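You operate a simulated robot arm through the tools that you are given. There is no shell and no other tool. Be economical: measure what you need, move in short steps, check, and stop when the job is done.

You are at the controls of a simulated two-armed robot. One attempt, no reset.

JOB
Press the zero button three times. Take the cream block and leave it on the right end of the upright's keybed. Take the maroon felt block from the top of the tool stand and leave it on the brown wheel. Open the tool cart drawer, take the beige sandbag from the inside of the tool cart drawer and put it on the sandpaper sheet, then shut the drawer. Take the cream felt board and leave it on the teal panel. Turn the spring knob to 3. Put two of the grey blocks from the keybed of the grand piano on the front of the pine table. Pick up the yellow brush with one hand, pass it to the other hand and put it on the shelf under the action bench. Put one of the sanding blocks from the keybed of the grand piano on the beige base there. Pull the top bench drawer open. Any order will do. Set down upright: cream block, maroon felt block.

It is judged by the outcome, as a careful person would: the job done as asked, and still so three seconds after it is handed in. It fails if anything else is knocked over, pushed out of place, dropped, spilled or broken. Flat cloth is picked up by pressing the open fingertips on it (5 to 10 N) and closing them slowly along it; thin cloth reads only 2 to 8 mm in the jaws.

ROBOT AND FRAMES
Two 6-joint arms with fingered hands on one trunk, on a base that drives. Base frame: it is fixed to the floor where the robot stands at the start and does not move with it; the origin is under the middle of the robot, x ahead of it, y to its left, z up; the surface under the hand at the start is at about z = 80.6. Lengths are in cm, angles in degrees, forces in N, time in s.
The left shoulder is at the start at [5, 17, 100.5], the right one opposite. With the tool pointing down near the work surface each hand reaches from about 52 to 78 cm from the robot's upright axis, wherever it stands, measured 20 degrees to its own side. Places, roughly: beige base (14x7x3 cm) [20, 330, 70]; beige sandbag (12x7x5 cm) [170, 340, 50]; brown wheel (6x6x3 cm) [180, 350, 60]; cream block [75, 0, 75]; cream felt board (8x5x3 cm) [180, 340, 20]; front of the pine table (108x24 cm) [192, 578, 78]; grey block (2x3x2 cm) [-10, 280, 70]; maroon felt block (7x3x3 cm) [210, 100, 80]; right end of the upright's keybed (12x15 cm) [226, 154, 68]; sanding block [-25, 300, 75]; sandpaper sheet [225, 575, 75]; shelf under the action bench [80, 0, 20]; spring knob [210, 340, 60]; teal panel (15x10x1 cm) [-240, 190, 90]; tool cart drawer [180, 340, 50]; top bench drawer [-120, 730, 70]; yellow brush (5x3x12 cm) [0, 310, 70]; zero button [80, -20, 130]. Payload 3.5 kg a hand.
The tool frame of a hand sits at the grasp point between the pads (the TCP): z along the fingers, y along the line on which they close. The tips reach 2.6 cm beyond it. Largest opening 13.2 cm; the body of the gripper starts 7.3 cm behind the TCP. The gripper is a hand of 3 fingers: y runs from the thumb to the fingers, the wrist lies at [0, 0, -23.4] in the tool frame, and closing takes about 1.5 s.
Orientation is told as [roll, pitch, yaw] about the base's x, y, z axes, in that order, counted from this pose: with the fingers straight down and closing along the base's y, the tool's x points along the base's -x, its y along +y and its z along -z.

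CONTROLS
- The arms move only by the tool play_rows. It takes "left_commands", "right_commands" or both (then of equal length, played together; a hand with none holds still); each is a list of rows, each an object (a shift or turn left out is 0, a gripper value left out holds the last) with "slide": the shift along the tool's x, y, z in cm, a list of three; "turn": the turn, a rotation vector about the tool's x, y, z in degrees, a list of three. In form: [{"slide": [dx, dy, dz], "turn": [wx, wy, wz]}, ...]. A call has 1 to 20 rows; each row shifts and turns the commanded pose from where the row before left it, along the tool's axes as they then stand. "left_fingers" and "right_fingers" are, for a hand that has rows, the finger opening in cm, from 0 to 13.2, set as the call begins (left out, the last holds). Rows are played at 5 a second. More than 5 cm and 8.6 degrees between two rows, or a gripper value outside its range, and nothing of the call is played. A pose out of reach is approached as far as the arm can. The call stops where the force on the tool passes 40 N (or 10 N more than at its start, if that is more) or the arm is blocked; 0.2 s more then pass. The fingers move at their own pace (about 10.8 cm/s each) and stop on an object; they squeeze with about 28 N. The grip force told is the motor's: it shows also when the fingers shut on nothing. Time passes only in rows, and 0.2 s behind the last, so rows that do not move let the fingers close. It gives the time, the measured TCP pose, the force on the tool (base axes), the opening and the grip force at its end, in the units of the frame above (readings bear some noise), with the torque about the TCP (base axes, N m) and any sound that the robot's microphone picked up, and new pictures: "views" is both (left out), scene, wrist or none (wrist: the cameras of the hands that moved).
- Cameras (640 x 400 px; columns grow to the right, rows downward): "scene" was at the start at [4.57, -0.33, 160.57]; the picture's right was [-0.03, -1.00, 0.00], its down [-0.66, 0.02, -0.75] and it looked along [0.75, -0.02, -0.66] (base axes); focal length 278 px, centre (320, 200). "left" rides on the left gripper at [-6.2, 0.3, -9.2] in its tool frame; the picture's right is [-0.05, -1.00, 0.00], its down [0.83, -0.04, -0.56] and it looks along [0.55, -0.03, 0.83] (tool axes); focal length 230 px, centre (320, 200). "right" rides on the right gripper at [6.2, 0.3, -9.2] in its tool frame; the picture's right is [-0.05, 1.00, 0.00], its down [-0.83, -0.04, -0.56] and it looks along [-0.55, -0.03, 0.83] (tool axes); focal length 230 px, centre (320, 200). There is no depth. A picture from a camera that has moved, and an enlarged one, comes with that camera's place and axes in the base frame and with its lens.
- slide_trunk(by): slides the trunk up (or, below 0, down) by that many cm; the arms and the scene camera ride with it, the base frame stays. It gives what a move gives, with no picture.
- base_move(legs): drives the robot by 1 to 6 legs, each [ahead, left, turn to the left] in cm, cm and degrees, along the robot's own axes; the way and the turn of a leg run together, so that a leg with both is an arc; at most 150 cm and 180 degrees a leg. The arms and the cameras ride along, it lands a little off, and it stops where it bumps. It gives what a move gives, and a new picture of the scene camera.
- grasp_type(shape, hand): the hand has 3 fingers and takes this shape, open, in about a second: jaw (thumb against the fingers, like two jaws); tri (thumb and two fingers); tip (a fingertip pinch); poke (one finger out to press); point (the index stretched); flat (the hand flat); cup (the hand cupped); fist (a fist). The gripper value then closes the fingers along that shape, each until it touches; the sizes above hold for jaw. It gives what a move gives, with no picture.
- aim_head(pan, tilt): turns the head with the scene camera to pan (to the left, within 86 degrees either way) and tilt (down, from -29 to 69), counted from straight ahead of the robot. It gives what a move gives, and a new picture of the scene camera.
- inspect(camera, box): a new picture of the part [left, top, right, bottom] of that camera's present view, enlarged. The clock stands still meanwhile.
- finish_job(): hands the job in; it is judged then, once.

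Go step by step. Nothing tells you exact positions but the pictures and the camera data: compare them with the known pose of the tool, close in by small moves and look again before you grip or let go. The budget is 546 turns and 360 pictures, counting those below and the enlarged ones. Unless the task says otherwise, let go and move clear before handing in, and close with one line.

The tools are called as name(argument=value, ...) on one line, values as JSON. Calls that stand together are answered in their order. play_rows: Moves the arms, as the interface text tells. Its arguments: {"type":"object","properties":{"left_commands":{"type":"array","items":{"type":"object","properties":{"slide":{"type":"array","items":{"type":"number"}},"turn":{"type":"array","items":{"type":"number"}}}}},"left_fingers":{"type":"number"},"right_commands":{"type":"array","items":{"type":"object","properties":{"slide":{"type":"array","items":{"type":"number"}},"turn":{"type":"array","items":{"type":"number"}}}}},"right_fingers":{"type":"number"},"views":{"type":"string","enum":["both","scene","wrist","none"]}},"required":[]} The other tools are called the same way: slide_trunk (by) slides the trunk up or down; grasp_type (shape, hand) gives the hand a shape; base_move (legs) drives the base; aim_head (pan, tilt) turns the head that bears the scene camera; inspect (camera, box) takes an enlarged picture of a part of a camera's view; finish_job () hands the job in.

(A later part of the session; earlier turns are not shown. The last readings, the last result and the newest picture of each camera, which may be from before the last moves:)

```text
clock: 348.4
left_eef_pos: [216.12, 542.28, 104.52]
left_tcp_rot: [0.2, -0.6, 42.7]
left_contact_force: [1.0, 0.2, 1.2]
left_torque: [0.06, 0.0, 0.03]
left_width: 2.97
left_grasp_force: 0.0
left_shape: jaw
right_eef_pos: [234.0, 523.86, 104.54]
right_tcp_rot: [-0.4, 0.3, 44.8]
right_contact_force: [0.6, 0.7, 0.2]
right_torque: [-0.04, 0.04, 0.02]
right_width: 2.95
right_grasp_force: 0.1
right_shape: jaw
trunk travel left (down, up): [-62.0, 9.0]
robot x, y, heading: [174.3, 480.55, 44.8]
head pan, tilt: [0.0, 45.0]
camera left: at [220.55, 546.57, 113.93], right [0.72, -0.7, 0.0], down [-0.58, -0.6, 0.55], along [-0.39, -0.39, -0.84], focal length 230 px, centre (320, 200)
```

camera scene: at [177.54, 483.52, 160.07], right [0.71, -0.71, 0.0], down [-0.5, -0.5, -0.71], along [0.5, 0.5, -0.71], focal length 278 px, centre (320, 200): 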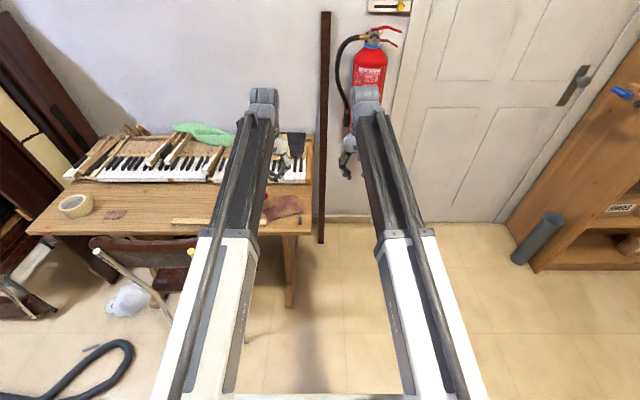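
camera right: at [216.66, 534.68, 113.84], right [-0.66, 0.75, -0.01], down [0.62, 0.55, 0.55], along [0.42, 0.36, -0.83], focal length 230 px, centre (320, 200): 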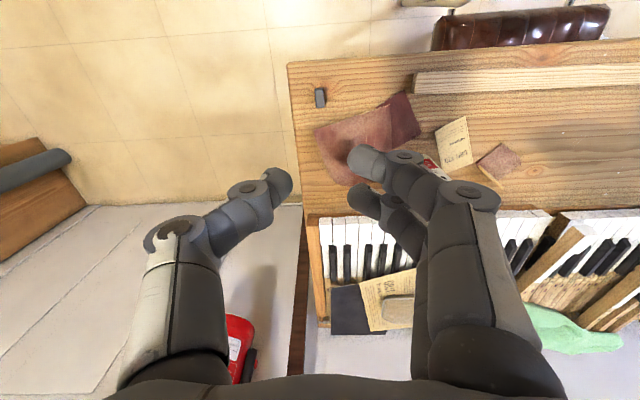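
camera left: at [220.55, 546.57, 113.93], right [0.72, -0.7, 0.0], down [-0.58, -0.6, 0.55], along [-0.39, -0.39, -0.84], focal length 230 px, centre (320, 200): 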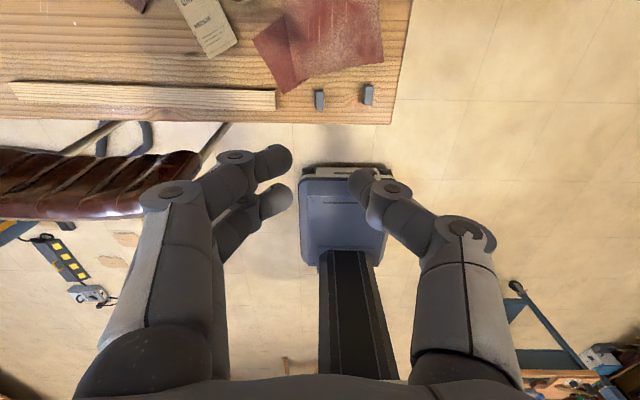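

Both grey blocks are set on the front of the pine table. Next is the bench drawer across the room; backing off, turning, and looking.

base_move(legs=[[-55, 0, 0], [0, 0, 90]])

aim_head(pan=0, tilt=20)

inspect(camera="scene", box=[180, 60, 460, 240])

```text
clock: 355.3
left_eef_pos: [74.61, 484.83, 104.57]
left_tcp_rot: [0.2, -0.4, 131.8]
left_contact_force: [-0.8, 0.2, -0.1]
left_torque: [0.01, 0.0, 0.01]
left_width: 2.96
left_grasp_force: 0.0
left_shape: jaw
right_eef_pos: [93.43, 502.51, 104.33]
right_tcp_rot: [-0.4, 0.4, 133.9]
right_contact_force: [0.6, 0.0, -0.8]
right_torque: [0.01, -0.02, 0.01]
right_width: 2.97
right_grasp_force: 0.1
right_shape: jaw
trunk travel left (down, up): [-62.0, 9.0]
robot x, y, heading: [135.4, 442.0, 133.8]
head pan, tilt: [0.0, 45.0]
camera scene: at [132.75, 444.98, 160.07], right [0.72, 0.69, 0.0], down [0.49, -0.51, -0.71], along [-0.49, 0.51, -0.71], focal length 278 px, centre (320, 200)
```

scene: 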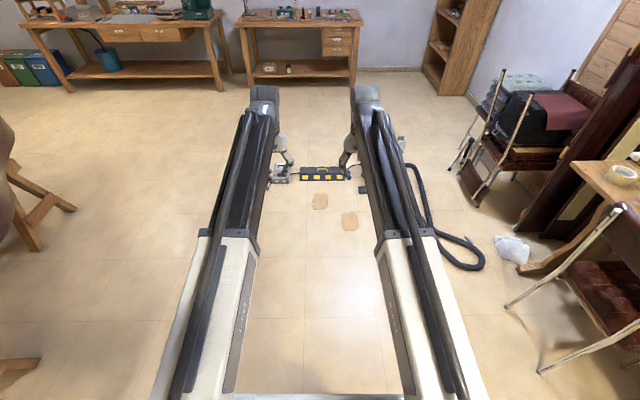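

```text
clock: 356.2
left_eef_pos: [74.65, 484.95, 104.61]
left_tcp_rot: [0.3, -0.5, 131.7]
left_contact_force: [0.5, -0.7, 0.3]
left_torque: [0.0, -0.04, 0.0]
left_width: 2.97
left_grasp_force: 0.0
left_shape: jaw
right_eef_pos: [93.43, 502.44, 104.38]
right_tcp_rot: [-0.5, 0.3, 133.9]
right_contact_force: [-0.1, 0.1, 0.4]
right_torque: [-0.02, 0.03, -0.01]
right_width: 2.99
right_grasp_force: 0.1
right_shape: jaw
trunk travel left (down, up): [-62.0, 9.0]
robot x, y, heading: [135.52, 442.11, 134.0]
head pan, tilt: [0.0, 20.0]
camera scene: at [131.94, 445.84, 163.93], right [0.72, 0.69, 0.0], down [0.24, -0.25, -0.94], along [-0.65, 0.68, -0.34], focal length 278 px, centre (320, 200)
```

scene: 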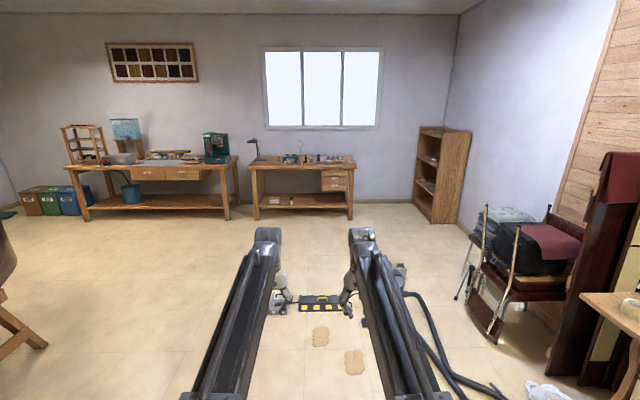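

```text
2.22 times, centred on (320, 150) of scene
camera zoom: at [131.94, 445.84, 163.93], right [0.72, 0.69, 0.0], down [0.24, -0.25, -0.94], along [-0.65, 0.68, -0.34], focal length 617 px, centre (320, 311)
```

zoom: 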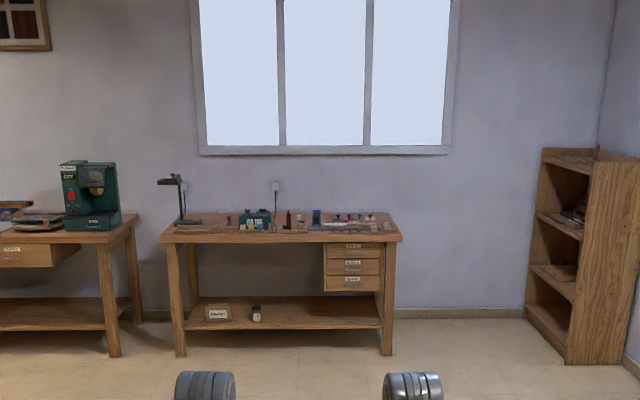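

The three-drawer unit is on the far bench. I'll take a lane left of the vacuum and cords.

base_move(legs=[[0, 74, 1], [150, 0, 0], [130, 0, 0]])

aim_head(pan=-20, tilt=30)

```text
clock: 373.4
left_eef_pos: [-176.08, 631.59, 104.5]
left_tcp_rot: [0.1, -0.5, 132.7]
left_contact_force: [0.0, -0.7, -0.5]
left_torque: [-0.05, -0.05, 0.01]
left_width: 2.95
left_grasp_force: 0.0
left_shape: jaw
right_eef_pos: [-157.74, 649.38, 104.45]
right_tcp_rot: [-0.5, 0.4, 134.9]
right_contact_force: [-0.3, 0.4, 0.3]
right_torque: [0.0, -0.02, -0.01]
right_width: 2.95
right_grasp_force: 0.1
right_shape: jaw
trunk travel left (down, up): [-62.0, 9.0]
robot x, y, heading: [-114.38, 589.82, 135.1]
head pan, tilt: [0.0, 20.0]
camera scene: at [-118.18, 593.53, 163.94], right [0.71, 0.71, 0.0], down [0.24, -0.24, -0.94], along [-0.66, 0.67, -0.34], focal length 278 px, centre (320, 200)
```

scene: 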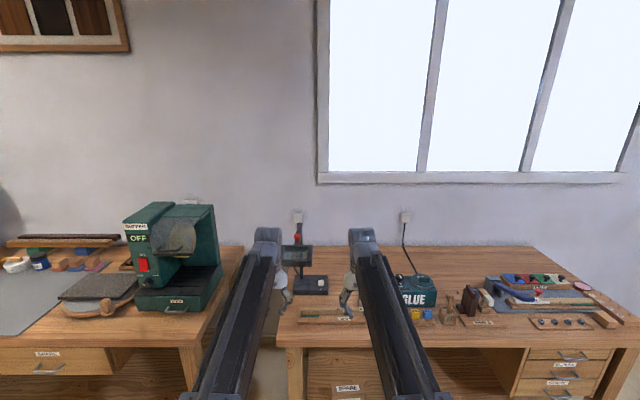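

```text
clock: 374.2
left_eef_pos: [-176.15, 631.68, 104.38]
left_tcp_rot: [0.2, -0.5, 132.7]
left_contact_force: [0.3, -0.7, -0.8]
left_torque: [0.01, 0.01, 0.01]
left_width: 2.94
left_grasp_force: 0.1
left_shape: jaw
right_eef_pos: [-157.65, 649.45, 104.4]
right_tcp_rot: [-0.5, 0.3, 134.8]
right_contact_force: [-0.9, 0.7, -0.3]
right_torque: [-0.01, 0.0, -0.01]
right_width: 2.97
right_grasp_force: 0.1
right_shape: jaw
trunk travel left (down, up): [-62.0, 9.0]
robot x, y, heading: [-114.34, 590.17, 134.9]
head pan, tilt: [-20.0, 30.0]
camera scene: at [-115.41, 595.12, 162.34], right [0.91, 0.42, 0.0], down [0.21, -0.45, -0.87], along [-0.36, 0.79, -0.5], focal length 278 px, centre (320, 200)
```

scene: 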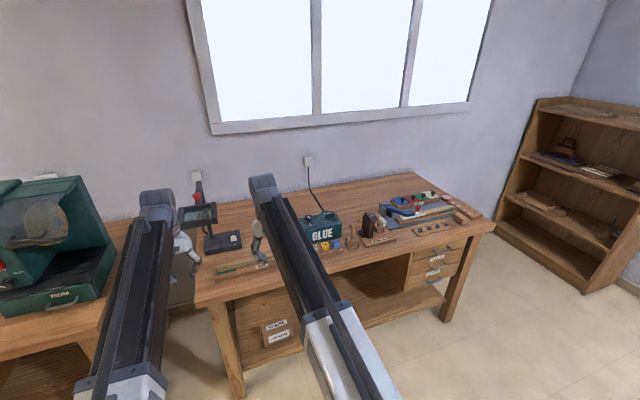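

inspect(camera="scene", box=[380, 210, 520, 310])

base_move(legs=[[-45, 0, 0], [0, -75, 0]])

aim_head(pan=0, tilt=30)

inspect(camera="scene", box=[280, 160, 460, 300])

```text
4.00 times, centred on (450, 260) of scene
camera zoom: at [-115.41, 595.12, 162.34], right [0.91, 0.42, 0.0], down [0.21, -0.45, -0.87], along [-0.36, 0.79, -0.5], focal length 1110 px, centre (-200, -40)
```

zoom: 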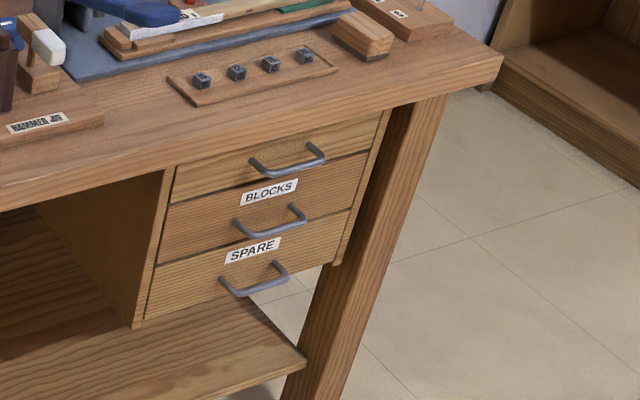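

```text
clock: 380.6
left_eef_pos: [-90.7, 653.24, 104.56]
left_tcp_rot: [0.4, -0.6, 132.2]
left_contact_force: [-0.6, -0.2, 0.1]
left_torque: [0.02, 0.0, -0.05]
left_width: 2.96
left_grasp_force: 0.0
left_shape: jaw
right_eef_pos: [-72.16, 670.88, 104.45]
right_tcp_rot: [-0.4, 0.2, 134.4]
right_contact_force: [-0.3, -0.6, -0.5]
right_torque: [-0.01, -0.01, 0.0]
right_width: 2.99
right_grasp_force: 0.0
right_shape: jaw
trunk travel left (down, up): [-62.0, 9.0]
robot x, y, heading: [-29.75, 610.68, 134.3]
head pan, tilt: [-20.0, 30.0]
camera scene: at [-30.39, 616.14, 162.33], right [0.91, 0.41, 0.0], down [0.21, -0.46, -0.87], along [-0.36, 0.79, -0.5], focal length 278 px, centre (320, 200)
```

scene: 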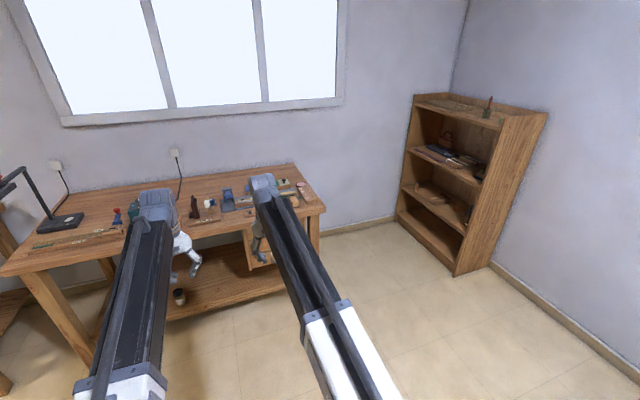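

```text
clock: 381.4
left_eef_pos: [-90.84, 653.12, 104.53]
left_tcp_rot: [0.2, -0.4, 132.2]
left_contact_force: [0.1, 0.1, 0.0]
left_torque: [0.0, 0.0, -0.01]
left_width: 2.96
left_grasp_force: 0.0
left_shape: jaw
right_eef_pos: [-72.24, 670.75, 104.35]
right_tcp_rot: [-0.4, 0.3, 134.5]
right_contact_force: [0.1, 0.3, 0.3]
right_torque: [-0.02, 0.01, -0.01]
right_width: 2.96
right_grasp_force: 0.2
right_shape: jaw
trunk travel left (down, up): [-62.0, 9.0]
robot x, y, heading: [-29.19, 610.6, 134.6]
head pan, tilt: [0.0, 30.0]
camera scene: at [-33.01, 614.35, 162.34], right [0.72, 0.7, 0.0], down [0.35, -0.36, -0.87], along [-0.61, 0.62, -0.5], focal length 278 px, centre (320, 200)
```

scene: 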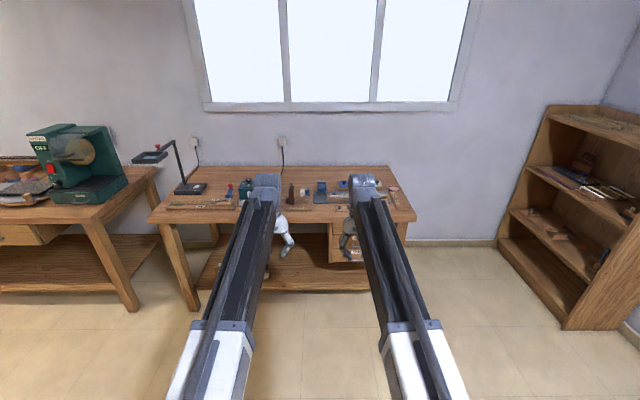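

```text
2.86 times, centred on (370, 230) of scene
camera zoom: at [-33.01, 614.35, 162.34], right [0.72, 0.7, 0.0], down [0.35, -0.36, -0.87], along [-0.61, 0.62, -0.5], focal length 793 px, centre (177, 114)
```

zoom: 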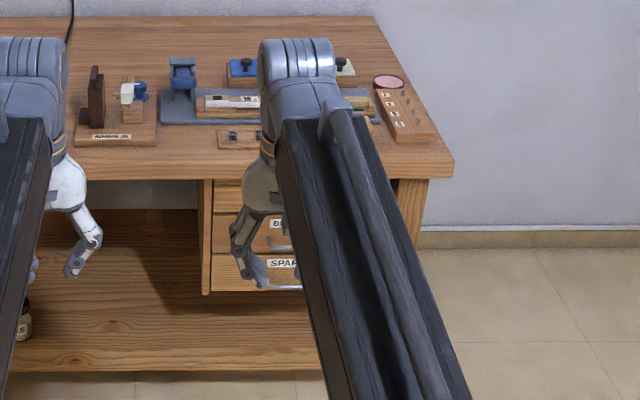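

Now orienting the right hand forward with vertical jaws, as for the cart drawer.

play_rows(right_commands=[{"turn": [0, -7.5, 0]}, {"turn": [0, -7.5, 0]}, {"turn": [0, -7.5, 0]}, {"turn": [0, -7.5, 0]}, {"turn": [0, -7.5, 0]}, {"turn": [0, -7.5, 0]}, {"turn": [0, -7.5, 0]}, {"turn": [0, -7.5, 0]}, {"turn": [0, -7.5, 0]}, {"turn": [0, -7.5, 0]}, {"turn": [0, -7.5, 0]}, {"turn": [0, -5, 0]}], right_fingers=7, views="none")

play_rows(right_commands=[{"turn": [0, 0, 7.5]}, {"turn": [0, 0, 7.5]}, {"turn": [0, 0, 7.5]}, {"turn": [0, 0, 7.5]}, {"turn": [0, 0, 7.5]}, {"turn": [0, 0, 7.5]}, {"turn": [0, 0, 7.5]}, {"turn": [0, 0, 7.5]}, {"turn": [0, 0, 7.5]}, {"turn": [0, 0, 7.5]}, {"turn": [0, 0, 7.5]}, {"turn": [0, 0, 7.5]}], views="none")

slide_trunk(by=-34)

inspect(camera="right", box=[0, 0, 640, 400])

aim_head(pan=0, tilt=30)

```text
clock: 384.0
left_eef_pos: [-90.7, 653.24, 104.54]
left_tcp_rot: [0.2, -0.6, 132.1]
left_contact_force: [0.0, 0.5, -0.5]
left_torque: [-0.02, 0.01, 0.03]
left_width: 2.97
left_grasp_force: 0.0
left_shape: jaw
right_eef_pos: [-71.87, 671.29, 104.37]
right_tcp_rot: [-5.3, -82.5, 138.0]
right_contact_force: [0.6, 0.4, -0.2]
right_torque: [0.0, -0.01, 0.01]
right_width: 6.94
right_grasp_force: 0.2
right_shape: jaw
right hand out of reach, approached as far as the arm can: row 12
trunk travel left (down, up): [-62.0, 9.0]
robot x, y, heading: [-29.81, 610.62, 134.4]
head pan, tilt: [0.0, 30.0]
```

```text
clock: 386.6
left_eef_pos: [-90.84, 653.17, 104.55]
left_tcp_rot: [0.2, -0.5, 132.1]
left_contact_force: [-0.3, -0.2, -0.2]
left_torque: [0.02, -0.03, 0.01]
left_width: 2.99
left_grasp_force: 0.1
left_shape: jaw
right_eef_pos: [-71.7, 671.33, 104.4]
right_tcp_rot: [82.6, -0.5, 42.7]
right_contact_force: [-0.7, -1.3, 0.0]
right_torque: [0.01, -0.02, 0.01]
right_width: 6.92
right_grasp_force: 0.2
right_shape: jaw
trunk travel left (down, up): [-62.0, 9.0]
robot x, y, heading: [-29.54, 610.51, 134.6]
head pan, tilt: [0.0, 30.0]
```

```text
clock: 389.9
left_eef_pos: [-90.78, 653.21, 70.55]
left_tcp_rot: [0.1, -0.5, 132.2]
left_contact_force: [-0.7, 0.4, 0.6]
left_torque: [0.03, 0.0, -0.03]
left_width: 2.93
left_grasp_force: 0.1
left_shape: jaw
right_eef_pos: [-71.8, 671.24, 70.43]
right_tcp_rot: [82.7, -0.7, 42.7]
right_contact_force: [-0.3, -0.1, 0.0]
right_torque: [-0.03, 0.02, 0.0]
right_width: 6.94
right_grasp_force: 0.0
right_shape: jaw
trunk travel left (down, up): [-28.0, 43.0]
robot x, y, heading: [-29.3, 610.72, 134.3]
head pan, tilt: [0.0, 30.0]
```

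```text
1.00 times, centred on (320, 200) of right (not enlarged: the box is as wide or as high as the picture)
camera zoom: at [-70.21, 660.56, 71.96], right [-0.06, 0.12, 0.99], down [0.99, 0.15, 0.04], along [-0.15, 0.98, -0.13], focal length 230 px, centre (320, 200)
```

zoom: 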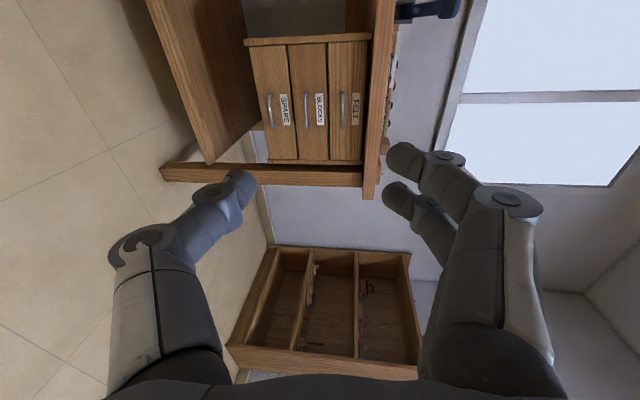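

```text
clock: 390.6
left_eef_pos: [-90.71, 653.14, 70.49]
left_tcp_rot: [0.2, -0.5, 132.2]
left_contact_force: [0.9, 1.2, 0.9]
left_torque: [-0.04, -0.01, 0.0]
left_width: 2.98
left_grasp_force: 0.0
left_shape: jaw
right_eef_pos: [-71.74, 671.27, 70.52]
right_tcp_rot: [82.7, -0.6, 42.7]
right_contact_force: [-0.1, 0.8, -0.2]
right_torque: [0.01, -0.01, -0.02]
right_width: 6.93
right_grasp_force: 0.0
right_shape: jaw
trunk travel left (down, up): [-28.0, 43.0]
robot x, y, heading: [-29.4, 610.76, 134.3]
head pan, tilt: [0.0, 30.0]
camera scene: at [-33.01, 614.34, 128.34], right [0.71, 0.7, 0.0], down [0.35, -0.36, -0.87], along [-0.61, 0.62, -0.5], focal length 278 px, centre (320, 200)
```

scene: 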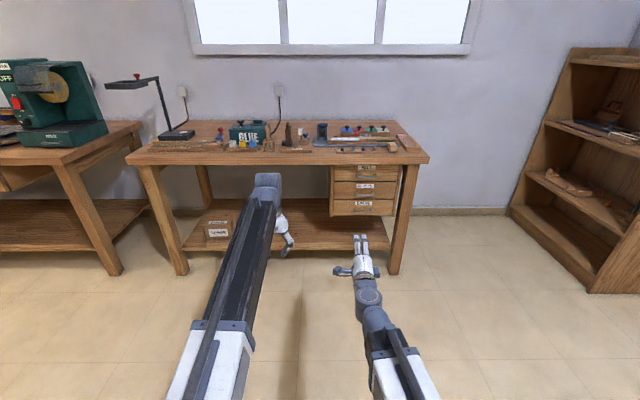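

The top drawer (FELT) handle is at about [-105, 720.7, 68.7]. Retracting the left hand first, then approaching.

play_rows(left_commands=[{"slide": [4.5, 0, 0]}, {"slide": [4.5, 0, 0]}, {"slide": [4.5, 0, 0]}, {"slide": [4.5, 0, 0]}], views="none")

slide_trunk(by=-1.5)

base_move(legs=[[0, -11.5, 0], [44, 0, 0]])

inspect(camera="right", box=[0, 0, 640, 400])

```text
clock: 391.6
left_eef_pos: [-78.63, 639.68, 70.44]
left_tcp_rot: [0.2, -0.5, 132.1]
left_contact_force: [-0.3, -0.2, 0.1]
left_torque: [0.02, -0.06, -0.03]
left_width: 2.96
left_grasp_force: 0.1
left_shape: jaw
right_eef_pos: [-71.72, 671.42, 70.46]
right_tcp_rot: [82.8, -0.7, 42.6]
right_contact_force: [0.1, -0.1, 0.0]
right_torque: [0.0, 0.03, 0.02]
right_width: 6.9
right_grasp_force: 0.0
right_shape: jaw
trunk travel left (down, up): [-28.0, 43.0]
robot x, y, heading: [-29.52, 610.97, 134.5]
head pan, tilt: [0.0, 30.0]
```

```text
clock: 392.2
left_eef_pos: [-78.6, 639.81, 68.91]
left_tcp_rot: [0.2, -0.6, 132.2]
left_contact_force: [-0.7, 0.8, -0.8]
left_torque: [-0.01, 0.01, 0.01]
left_width: 2.97
left_grasp_force: 0.0
left_shape: jaw
right_eef_pos: [-71.77, 671.3, 68.86]
right_tcp_rot: [82.7, -0.7, 42.7]
right_contact_force: [0.3, -0.5, 0.0]
right_torque: [0.04, 0.04, -0.01]
right_width: 6.94
right_grasp_force: 0.0
right_shape: jaw
trunk travel left (down, up): [-26.5, 44.5]
robot x, y, heading: [-29.75, 611.02, 134.3]
head pan, tilt: [0.0, 30.0]
```

```text
clock: 395.7
left_eef_pos: [-101.44, 679.11, 68.86]
left_tcp_rot: [0.2, -0.4, 132.2]
left_contact_force: [-0.9, -0.6, 0.8]
left_torque: [0.0, 0.01, 0.0]
left_width: 2.97
left_grasp_force: 0.1
left_shape: jaw
right_eef_pos: [-94.5, 710.8, 68.91]
right_tcp_rot: [82.7, -0.7, 42.9]
right_contact_force: [0.2, -0.4, -0.4]
right_torque: [0.01, 0.0, 0.01]
right_width: 6.94
right_grasp_force: 0.0
right_shape: jaw
trunk travel left (down, up): [-26.5, 44.5]
robot x, y, heading: [-52.12, 650.44, 134.4]
head pan, tilt: [0.0, 30.0]
camera scene: at [-55.6, 653.88, 126.84], right [0.71, 0.7, 0.0], down [0.35, -0.36, -0.87], along [-0.61, 0.62, -0.5], focal length 278 px, centre (320, 200)
```

scene: 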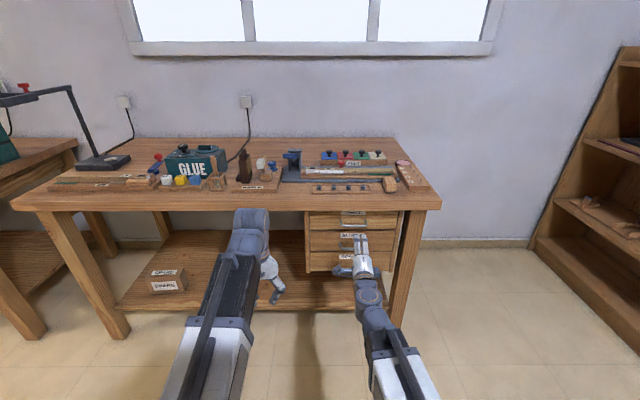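

```text
1.00 times, centred on (320, 200) of right (not enlarged: the box is as wide or as high as the picture)
camera zoom: at [-92.94, 700.0, 70.46], right [-0.06, 0.12, 0.99], down [0.99, 0.16, 0.04], along [-0.15, 0.98, -0.13], focal length 230 px, centre (320, 200)
```

zoom: 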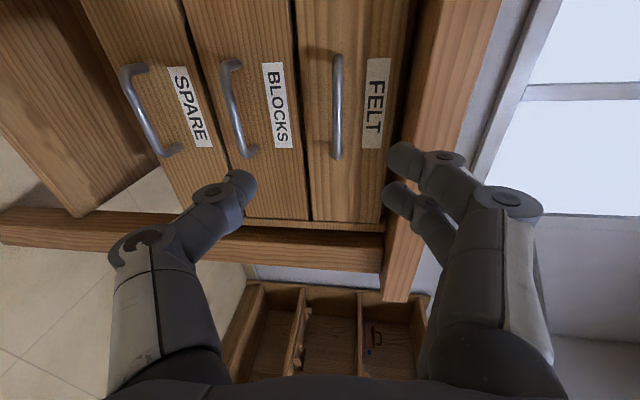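

base_move(legs=[[11, 0, 0]])

inspect(camera="right", box=[160, 50, 480, 350])

```text
clock: 396.9
left_eef_pos: [-109.19, 687.1, 68.86]
left_tcp_rot: [0.2, -0.4, 132.4]
left_contact_force: [-0.1, 0.0, 0.4]
left_torque: [0.01, -0.04, 0.01]
left_width: 2.97
left_grasp_force: 0.0
left_shape: jaw
right_eef_pos: [-102.35, 718.65, 68.92]
right_tcp_rot: [82.8, -0.7, 42.9]
right_contact_force: [0.3, 0.4, -0.2]
right_torque: [0.0, 0.02, 0.01]
right_width: 6.94
right_grasp_force: 0.0
right_shape: jaw
trunk travel left (down, up): [-26.5, 44.5]
robot x, y, heading: [-60.07, 658.32, 134.0]
head pan, tilt: [0.0, 30.0]
camera scene: at [-63.39, 661.79, 126.84], right [0.71, 0.7, 0.0], down [0.35, -0.36, -0.87], along [-0.61, 0.62, -0.5], focal length 278 px, centre (320, 200)
```

scene: 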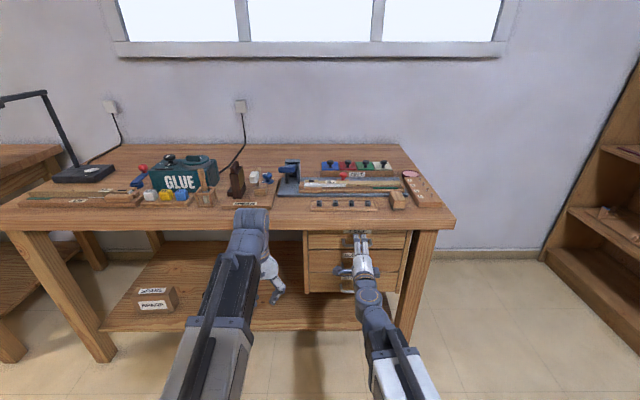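

```text
1.33 times, centred on (320, 200) of right
camera zoom: at [-100.74, 707.9, 70.46], right [-0.06, 0.12, 0.99], down [0.99, 0.16, 0.04], along [-0.15, 0.98, -0.13], focal length 307 px, centre (320, 200)
```

zoom: 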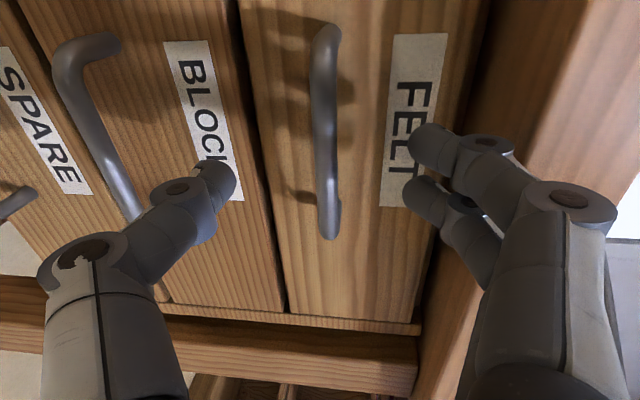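

base_move(legs=[[3.0, 0, 0]])

play_rows(right_commands=[{}, {}, {}, {}, {}, {}, {}], right_fingers=0, views="wrist")

```text
clock: 397.7
left_eef_pos: [-111.25, 689.19, 69.05]
left_tcp_rot: [0.2, -0.6, 132.3]
left_contact_force: [-0.6, -0.5, 0.7]
left_torque: [0.03, 0.02, 0.01]
left_width: 2.98
left_grasp_force: 0.1
left_shape: jaw
right_eef_pos: [-104.25, 720.82, 69.0]
right_tcp_rot: [82.8, -0.7, 42.9]
right_contact_force: [18.9, -18.2, 2.9]
right_torque: [0.7, 0.74, 0.18]
right_width: 6.68
right_grasp_force: 0.1
right_shape: jaw
trunk travel left (down, up): [-26.5, 44.5]
robot x, y, heading: [-62.21, 660.41, 134.4]
head pan, tilt: [0.0, 30.0]
camera scene: at [-65.35, 663.78, 126.85], right [0.71, 0.7, 0.0], down [0.35, -0.36, -0.87], along [-0.61, 0.62, -0.5], focal length 278 px, centre (320, 200)
```

scene: 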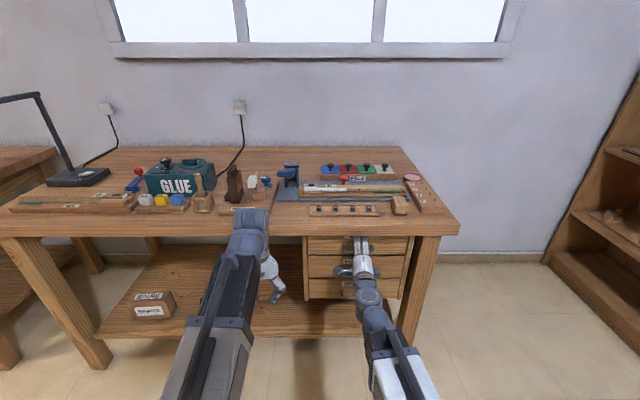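

```text
clock: 399.3
left_eef_pos: [-111.3, 689.32, 68.85]
left_tcp_rot: [0.4, -0.4, 132.3]
left_contact_force: [0.8, -0.3, -0.5]
left_torque: [-0.02, 0.0, 0.03]
left_width: 2.95
left_grasp_force: 0.1
left_shape: jaw
right_eef_pos: [-104.37, 720.81, 68.78]
right_tcp_rot: [82.5, -0.7, 42.8]
right_contact_force: [-1.4, 0.2, -30.1]
right_torque: [0.01, -0.03, 0.0]
right_width: 0.36
right_grasp_force: 28.0
right_shape: jaw
trunk travel left (down, up): [-26.5, 44.5]
robot x, y, heading: [-62.08, 660.39, 134.7]
head pan, tilt: [0.0, 30.0]
camera right: at [-102.85, 710.1, 70.25], right [-0.06, 0.12, 0.99], down [0.99, 0.16, 0.04], along [-0.15, 0.98, -0.13], focal length 230 px, centre (320, 200)
```

right: 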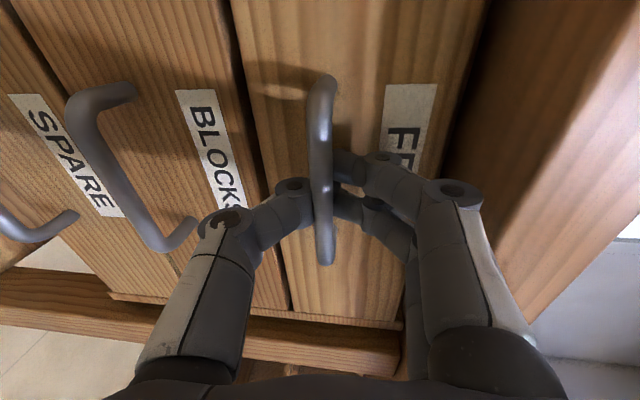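

Gripped around the handle. Pulling back.

base_move(legs=[[-8, 0, 0]])

base_move(legs=[[-9, 0, 0]])

inspect(camera="scene", box=[260, 170, 480, 310])

```text
clock: 400.4
left_eef_pos: [-105.78, 683.51, 68.92]
left_tcp_rot: [0.3, -0.4, 132.4]
left_contact_force: [0.2, 0.2, 0.5]
left_torque: [0.01, -0.03, -0.03]
left_width: 2.98
left_grasp_force: 0.1
left_shape: jaw
right_eef_pos: [-98.71, 715.2, 68.69]
right_tcp_rot: [82.4, -0.6, 42.9]
right_contact_force: [-0.4, 0.5, -27.2]
right_torque: [-0.01, 0.04, 0.01]
right_width: 0.35
right_grasp_force: 28.0
right_shape: jaw
trunk travel left (down, up): [-26.5, 44.5]
robot x, y, heading: [-56.32, 654.69, 134.6]
head pan, tilt: [0.0, 30.0]
camera scene: at [-59.99, 658.39, 126.82], right [0.71, 0.7, 0.0], down [0.35, -0.36, -0.86], along [-0.61, 0.62, -0.5], focal length 278 px, centre (320, 200)
```

scene: 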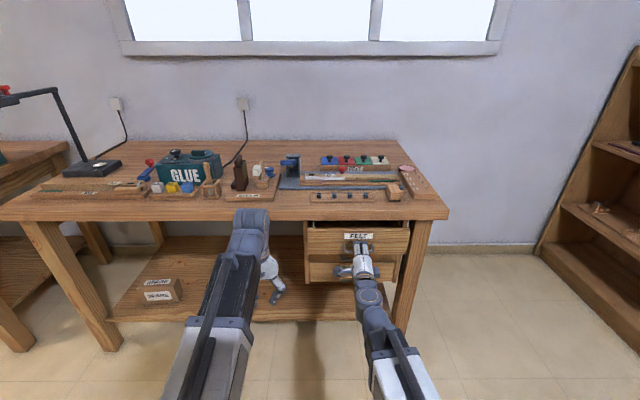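

```text
clock: 401.5
left_eef_pos: [-99.27, 677.06, 68.82]
left_tcp_rot: [0.3, -0.4, 132.2]
left_contact_force: [-0.4, 0.4, 1.1]
left_torque: [0.02, 0.0, 0.0]
left_width: 2.98
left_grasp_force: 0.1
left_shape: jaw
right_eef_pos: [-92.49, 708.71, 68.66]
right_tcp_rot: [82.5, -0.6, 42.7]
right_contact_force: [0.1, 1.2, -27.1]
right_torque: [0.04, 0.04, 0.01]
right_width: 0.31
right_grasp_force: 28.0
right_shape: jaw
trunk travel left (down, up): [-26.5, 44.5]
robot x, y, heading: [-50.21, 648.08, 134.3]
head pan, tilt: [0.0, 30.0]
camera scene: at [-53.62, 651.92, 126.82], right [0.71, 0.7, 0.0], down [0.35, -0.36, -0.87], along [-0.61, 0.62, -0.5], focal length 278 px, centre (320, 200)
```

scene: 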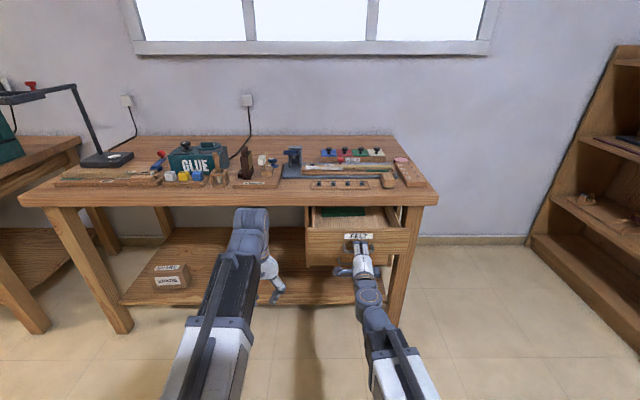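

```text
2.86 times, centred on (370, 240) of scene
camera zoom: at [-53.62, 651.92, 126.82], right [0.71, 0.7, 0.0], down [0.35, -0.36, -0.87], along [-0.61, 0.62, -0.5], focal length 793 px, centre (177, 86)
```

zoom: 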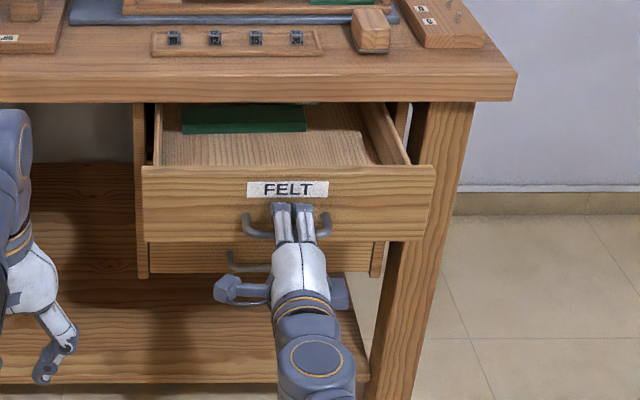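

Open 17 cm. A little more, then release.

base_move(legs=[[-4, 0, 0]])

play_rows(right_commands=[{}, {}, {}, {}, {}], right_fingers=7, views="none")

base_move(legs=[[-15, 0, 0]])

```text
clock: 402.4
left_eef_pos: [-96.54, 674.15, 68.64]
left_tcp_rot: [0.4, -0.4, 132.3]
left_contact_force: [0.1, 0.1, -0.4]
left_torque: [0.0, -0.02, 0.03]
left_width: 2.97
left_grasp_force: 0.1
left_shape: jaw
right_eef_pos: [-89.53, 705.77, 68.75]
right_tcp_rot: [82.5, -0.8, 42.7]
right_contact_force: [0.4, 2.7, -25.3]
right_torque: [0.03, 0.04, 0.0]
right_width: 0.36
right_grasp_force: 28.3
right_shape: jaw
trunk travel left (down, up): [-26.5, 44.5]
robot x, y, heading: [-47.17, 645.37, 134.5]
head pan, tilt: [0.0, 30.0]
camera scene: at [-50.77, 649.03, 126.82], right [0.71, 0.7, 0.0], down [0.35, -0.36, -0.87], along [-0.61, 0.62, -0.5], focal length 278 px, centre (320, 200)
```

scene: 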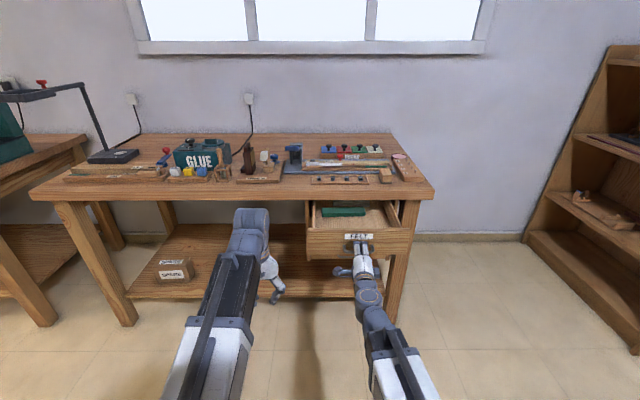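

```text
clock: 403.6
left_eef_pos: [-96.37, 674.18, 68.78]
left_tcp_rot: [0.2, -0.5, 132.4]
left_contact_force: [-0.2, 0.0, -0.5]
left_torque: [0.01, 0.02, 0.0]
left_width: 2.93
left_grasp_force: 0.2
left_shape: jaw
right_eef_pos: [-89.52, 705.84, 68.76]
right_tcp_rot: [82.6, -0.7, 42.9]
right_contact_force: [-0.1, -0.7, 0.2]
right_torque: [0.01, 0.04, -0.01]
right_width: 6.96
right_grasp_force: 0.0
right_shape: jaw
trunk travel left (down, up): [-26.5, 44.5]
robot x, y, heading: [-47.22, 645.32, 134.8]
head pan, tilt: [0.0, 30.0]
```

```text
clock: 404.9
left_eef_pos: [-85.9, 663.32, 68.91]
left_tcp_rot: [0.2, -0.5, 132.3]
left_contact_force: [-0.4, 0.0, -0.3]
left_torque: [-0.03, 0.0, 0.01]
left_width: 2.96
left_grasp_force: 0.1
left_shape: jaw
right_eef_pos: [-78.83, 695.13, 68.91]
right_tcp_rot: [82.5, -0.7, 42.8]
right_contact_force: [0.5, 0.2, 0.1]
right_torque: [0.01, 0.01, -0.02]
right_width: 6.96
right_grasp_force: 0.1
right_shape: jaw
trunk travel left (down, up): [-26.5, 44.5]
robot x, y, heading: [-36.72, 634.31, 134.3]
head pan, tilt: [0.0, 30.0]
camera scene: at [-40.13, 638.14, 126.83], right [0.71, 0.7, 0.0], down [0.35, -0.36, -0.87], along [-0.61, 0.62, -0.5], focal length 278 px, centre (320, 200)
```

scene: 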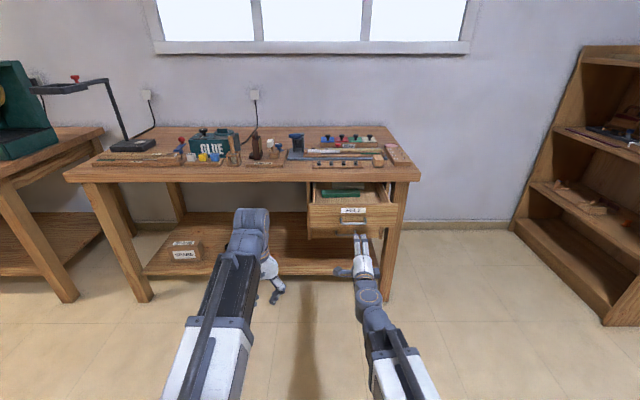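

The top drawer is open about 21 cm and released. Now rolling the right hand back so the jaws close sideways, pitched 60°, for the cream felt board on the cart's lower shelf; then driving the long safe way round.

play_rows(right_commands=[{"turn": [0, 0, -7.5]}, {"turn": [0, 0, -7.5]}, {"turn": [0, 0, -7.5]}, {"turn": [0, 0, -7.5]}, {"turn": [0, 0, -7.5]}, {"turn": [0, 0, -7.5]}, {"turn": [0, 0, -7.5]}, {"turn": [0, 0, -7.5]}, {"turn": [0, 0, -7.5]}, {"turn": [0, 0, -7.5]}, {"turn": [0, 0, -7.5]}, {"turn": [0, 0, -7.5]}, {"turn": [0, 7.5, 0]}, {"turn": [0, 7.5, 0]}, {"turn": [0, 7.5, 0]}], views="none")

base_move(legs=[[0, 90, 0], [-150, 0, 0], [-107, 0, 0], [0, -107, 0]])

```text
clock: 408.1
left_eef_pos: [-85.78, 663.5, 68.91]
left_tcp_rot: [0.2, -0.5, 132.3]
left_contact_force: [0.4, -0.4, -0.3]
left_torque: [0.02, 0.02, 0.0]
left_width: 2.95
left_grasp_force: 0.1
left_shape: jaw
right_eef_pos: [-78.59, 695.38, 68.84]
right_tcp_rot: [-1.7, -64.2, 133.3]
right_contact_force: [-0.1, 0.9, 0.0]
right_torque: [0.0, 0.0, 0.01]
right_width: 6.94
right_grasp_force: 0.0
right_shape: jaw
right hand out of reach, approached as far as the arm can: row 13
trunk travel left (down, up): [-26.5, 44.5]
robot x, y, heading: [-36.92, 634.78, 134.5]
head pan, tilt: [0.0, 30.0]
```

```text
clock: 430.1
left_eef_pos: [107.3, 492.86, 68.88]
left_tcp_rot: [0.2, -0.6, 132.2]
left_contact_force: [-0.5, -0.4, -0.3]
left_torque: [0.02, -0.01, -0.03]
left_width: 2.96
left_grasp_force: 0.0
left_shape: jaw
right_eef_pos: [114.6, 524.9, 68.9]
right_tcp_rot: [-1.9, -64.4, 133.3]
right_contact_force: [0.3, -1.1, -0.4]
right_torque: [0.0, -0.04, 0.02]
right_width: 6.96
right_grasp_force: 0.1
right_shape: jaw
trunk travel left (down, up): [-26.5, 44.5]
robot x, y, heading: [156.65, 464.01, 134.7]
head pan, tilt: [0.0, 30.0]
camera scene: at [153.04, 467.49, 126.84], right [0.71, 0.7, 0.0], down [0.35, -0.36, -0.87], along [-0.61, 0.62, -0.5], focal length 278 px, centre (320, 200)
```

scene: 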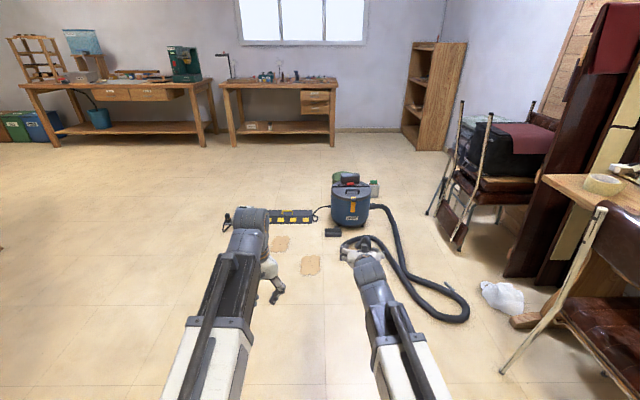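

base_move(legs=[[-150, 0, 0], [-37, 0, 0], [0, 0, -90], [-150, 0, 0], [-33, 0, 0]])

base_move(legs=[[0, 97, 0]])

inspect(camera="scene", box=[200, 160, 440, 340])

```text
clock: 452.0
left_eef_pos: [188.32, 251.39, 69.0]
left_tcp_rot: [0.2, -0.5, 42.8]
left_contact_force: [0.3, -0.1, 0.8]
left_torque: [0.03, 0.0, 0.01]
left_width: 2.96
left_grasp_force: 0.1
left_shape: jaw
right_eef_pos: [220.26, 244.29, 68.93]
right_tcp_rot: [-2.0, -64.4, 43.9]
right_contact_force: [0.2, 0.0, 0.4]
right_torque: [-0.02, 0.02, -0.01]
right_width: 6.98
right_grasp_force: 0.1
right_shape: jaw
trunk travel left (down, up): [-26.5, 44.5]
robot x, y, heading: [159.98, 202.3, 44.7]
head pan, tilt: [0.0, 30.0]
camera scene: at [163.64, 205.46, 126.83], right [0.71, -0.71, 0.0], down [-0.35, -0.35, -0.87], along [0.61, 0.61, -0.5], focal length 278 px, centre (320, 200)
```

scene: 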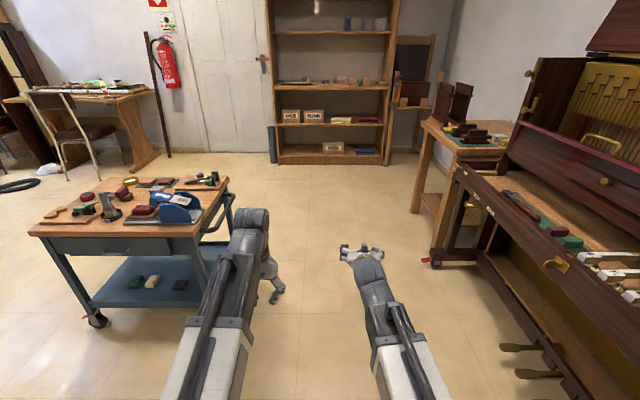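

```text
clock: 457.1
left_eef_pos: [120.85, 320.03, 68.85]
left_tcp_rot: [0.2, -0.5, 42.2]
left_contact_force: [0.3, 0.0, 0.1]
left_torque: [0.02, -0.01, 0.01]
left_width: 2.96
left_grasp_force: 0.0
left_shape: jaw
right_eef_pos: [152.68, 312.56, 68.97]
right_tcp_rot: [-1.9, -64.3, 43.2]
right_contact_force: [-0.3, 0.8, 0.1]
right_torque: [-0.03, -0.01, 0.01]
right_width: 6.92
right_grasp_force: 0.1
right_shape: jaw
trunk travel left (down, up): [-26.5, 44.5]
robot x, y, heading: [91.46, 270.38, 44.3]
head pan, tilt: [0.0, 30.0]
camera scene: at [95.56, 274.3, 126.84], right [0.7, -0.72, 0.0], down [-0.36, -0.35, -0.87], along [0.62, 0.61, -0.5], focal length 278 px, centre (320, 200)
```

scene: 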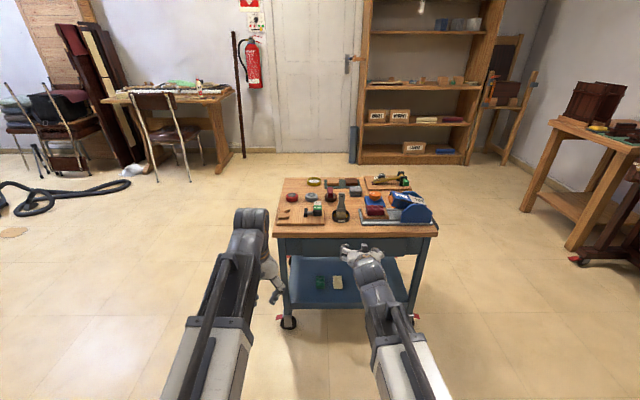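

```text
2.22 times, centred on (320, 250) of scene
camera zoom: at [95.56, 274.3, 126.84], right [0.7, -0.72, 0.0], down [-0.36, -0.35, -0.87], along [0.62, 0.61, -0.5], focal length 617 px, centre (320, 89)
```

zoom: 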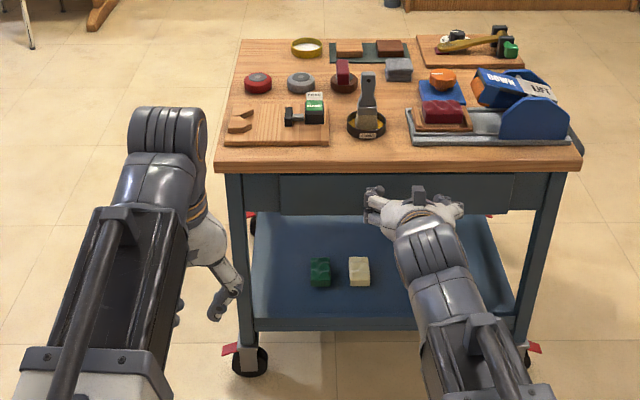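

The cream board is at about [173, 338, 22]. I'll move the left hand outboard, lower the trunk, and lower the right hand in front of the shelf.

play_rows(left_commands=[{"slide": [0, 4, -2]}, {"slide": [0, 4, -2]}, {"slide": [0, 4, -2]}, {"slide": [0, 3, 0]}], views="none")

slide_trunk(by=-26)

play_rows(right_commands=[{"slide": [4, -0.3, 1.9]}, {"slide": [4, -0.3, 1.9]}, {"slide": [4, -0.3, 1.9]}, {"slide": [3, 0, 1.5]}], views="both")

```text
clock: 458.1
left_eef_pos: [110.58, 331.06, 75.04]
left_tcp_rot: [0.3, -0.5, 42.0]
left_contact_force: [-0.7, 0.3, 0.3]
left_torque: [0.02, 0.01, 0.02]
left_width: 2.98
left_grasp_force: 0.0
left_shape: jaw
right_eef_pos: [152.76, 312.58, 68.88]
right_tcp_rot: [-1.8, -64.2, 43.2]
right_contact_force: [0.4, 0.1, -0.4]
right_torque: [-0.01, 0.01, 0.04]
right_width: 6.99
right_grasp_force: 0.1
right_shape: jaw
trunk travel left (down, up): [-26.5, 44.5]
robot x, y, heading: [91.94, 270.43, 44.4]
head pan, tilt: [0.0, 30.0]
```

```text
clock: 460.7
left_eef_pos: [110.65, 331.05, 49.02]
left_tcp_rot: [0.2, -0.5, 42.3]
left_contact_force: [-1.2, -0.5, -0.6]
left_torque: [0.01, 0.02, 0.01]
left_width: 2.99
left_grasp_force: 0.1
left_shape: jaw
right_eef_pos: [152.71, 312.63, 43.04]
right_tcp_rot: [-2.0, -64.3, 43.1]
right_contact_force: [0.7, 0.2, -0.7]
right_torque: [0.0, 0.01, 0.0]
right_width: 6.95
right_grasp_force: 0.0
right_shape: jaw
trunk travel left (down, up): [-0.5, 70.5]
robot x, y, heading: [92.01, 271.14, 44.4]
head pan, tilt: [0.0, 30.0]
```

```text
clock: 461.7
left_eef_pos: [110.47, 330.97, 49.08]
left_tcp_rot: [0.3, -0.5, 42.2]
left_contact_force: [-0.2, 0.6, 0.6]
left_torque: [-0.03, 0.0, 0.02]
left_width: 2.98
left_grasp_force: 0.1
left_shape: jaw
right_eef_pos: [153.41, 311.65, 26.33]
right_tcp_rot: [-1.8, -64.3, 43.0]
right_contact_force: [-0.6, 0.0, 0.4]
right_torque: [0.01, 0.03, -0.02]
right_width: 6.96
right_grasp_force: 0.0
right_shape: jaw
trunk travel left (down, up): [-0.5, 70.5]
robot x, y, heading: [91.96, 270.85, 44.3]
head pan, tilt: [0.0, 30.0]
camera scene: at [95.55, 274.3, 100.84], right [0.7, -0.72, 0.0], down [-0.36, -0.35, -0.87], along [0.62, 0.61, -0.5], focal length 278 px, centre (320, 200)
camera right: at [144.84, 304.72, 24.88], right [-0.65, 0.76, 0.03], down [-0.09, -0.11, 0.99], along [0.76, 0.64, 0.14], focal length 230 px, centre (320, 200)
```

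scene: 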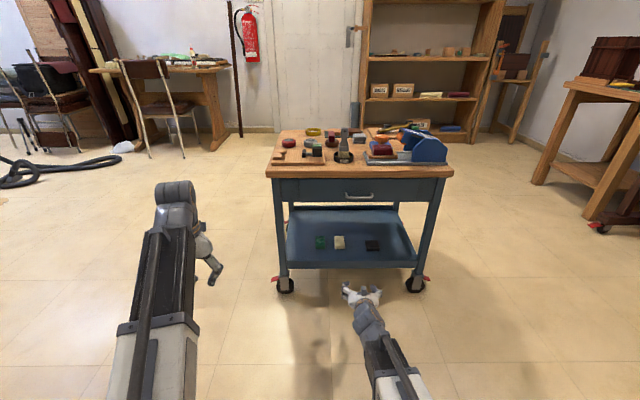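
right: 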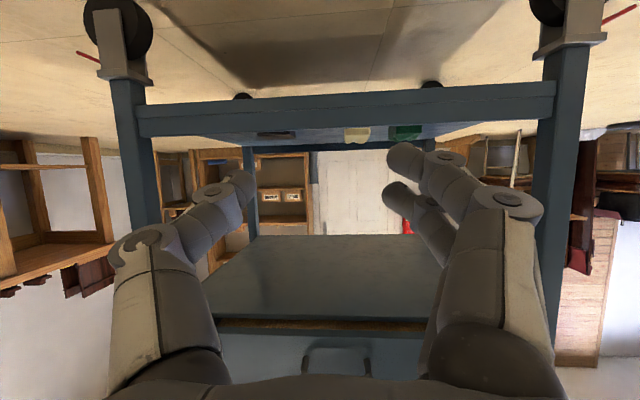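

I see the board beside the green one, just beyond the shelf's front lip. Strafing left 4.5 and advancing 22.

base_move(legs=[[0, 4.5, 0.5], [22, 0, 0]])

inspect(camera="right", box=[0, 0, 640, 400])

```text
clock: 463.9
left_eef_pos: [122.6, 350.06, 49.11]
left_tcp_rot: [0.2, -0.5, 42.7]
left_contact_force: [0.6, 0.7, -0.5]
left_torque: [0.02, 0.01, 0.0]
left_width: 2.99
left_grasp_force: 0.1
left_shape: jaw
right_eef_pos: [165.62, 331.16, 26.27]
right_tcp_rot: [-1.9, -64.3, 43.7]
right_contact_force: [0.7, -0.3, -0.2]
right_torque: [0.02, 0.02, 0.02]
right_width: 6.95
right_grasp_force: 0.1
right_shape: jaw
trunk travel left (down, up): [-0.5, 70.5]
robot x, y, heading: [104.68, 289.88, 44.8]
head pan, tilt: [0.0, 30.0]
camera scene: at [108.1, 293.2, 100.84], right [0.7, -0.71, 0.0], down [-0.35, -0.35, -0.87], along [0.61, 0.61, -0.5], focal length 278 px, centre (320, 200)
```

scene: 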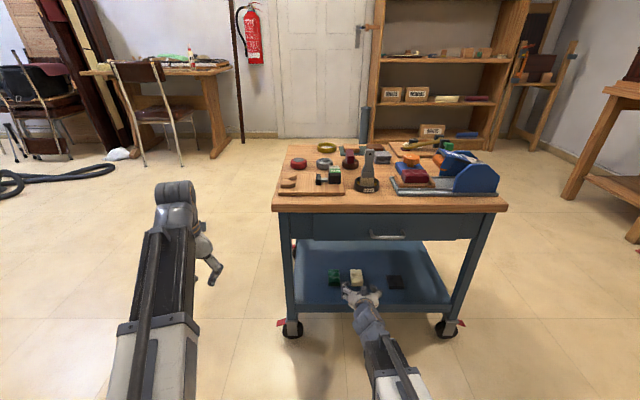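

```text
1.00 times, centred on (320, 200) of right (not enlarged: the box is as wide or as high as the picture)
camera zoom: at [157.11, 324.05, 24.92], right [-0.65, 0.76, 0.03], down [-0.08, -0.12, 0.99], along [0.75, 0.64, 0.14], focal length 230 px, centre (320, 200)
```

zoom: 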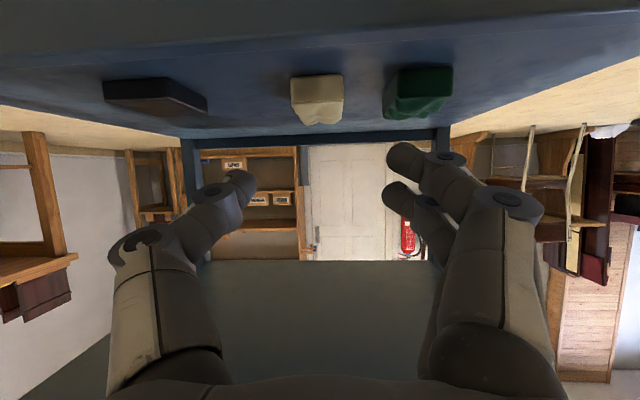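

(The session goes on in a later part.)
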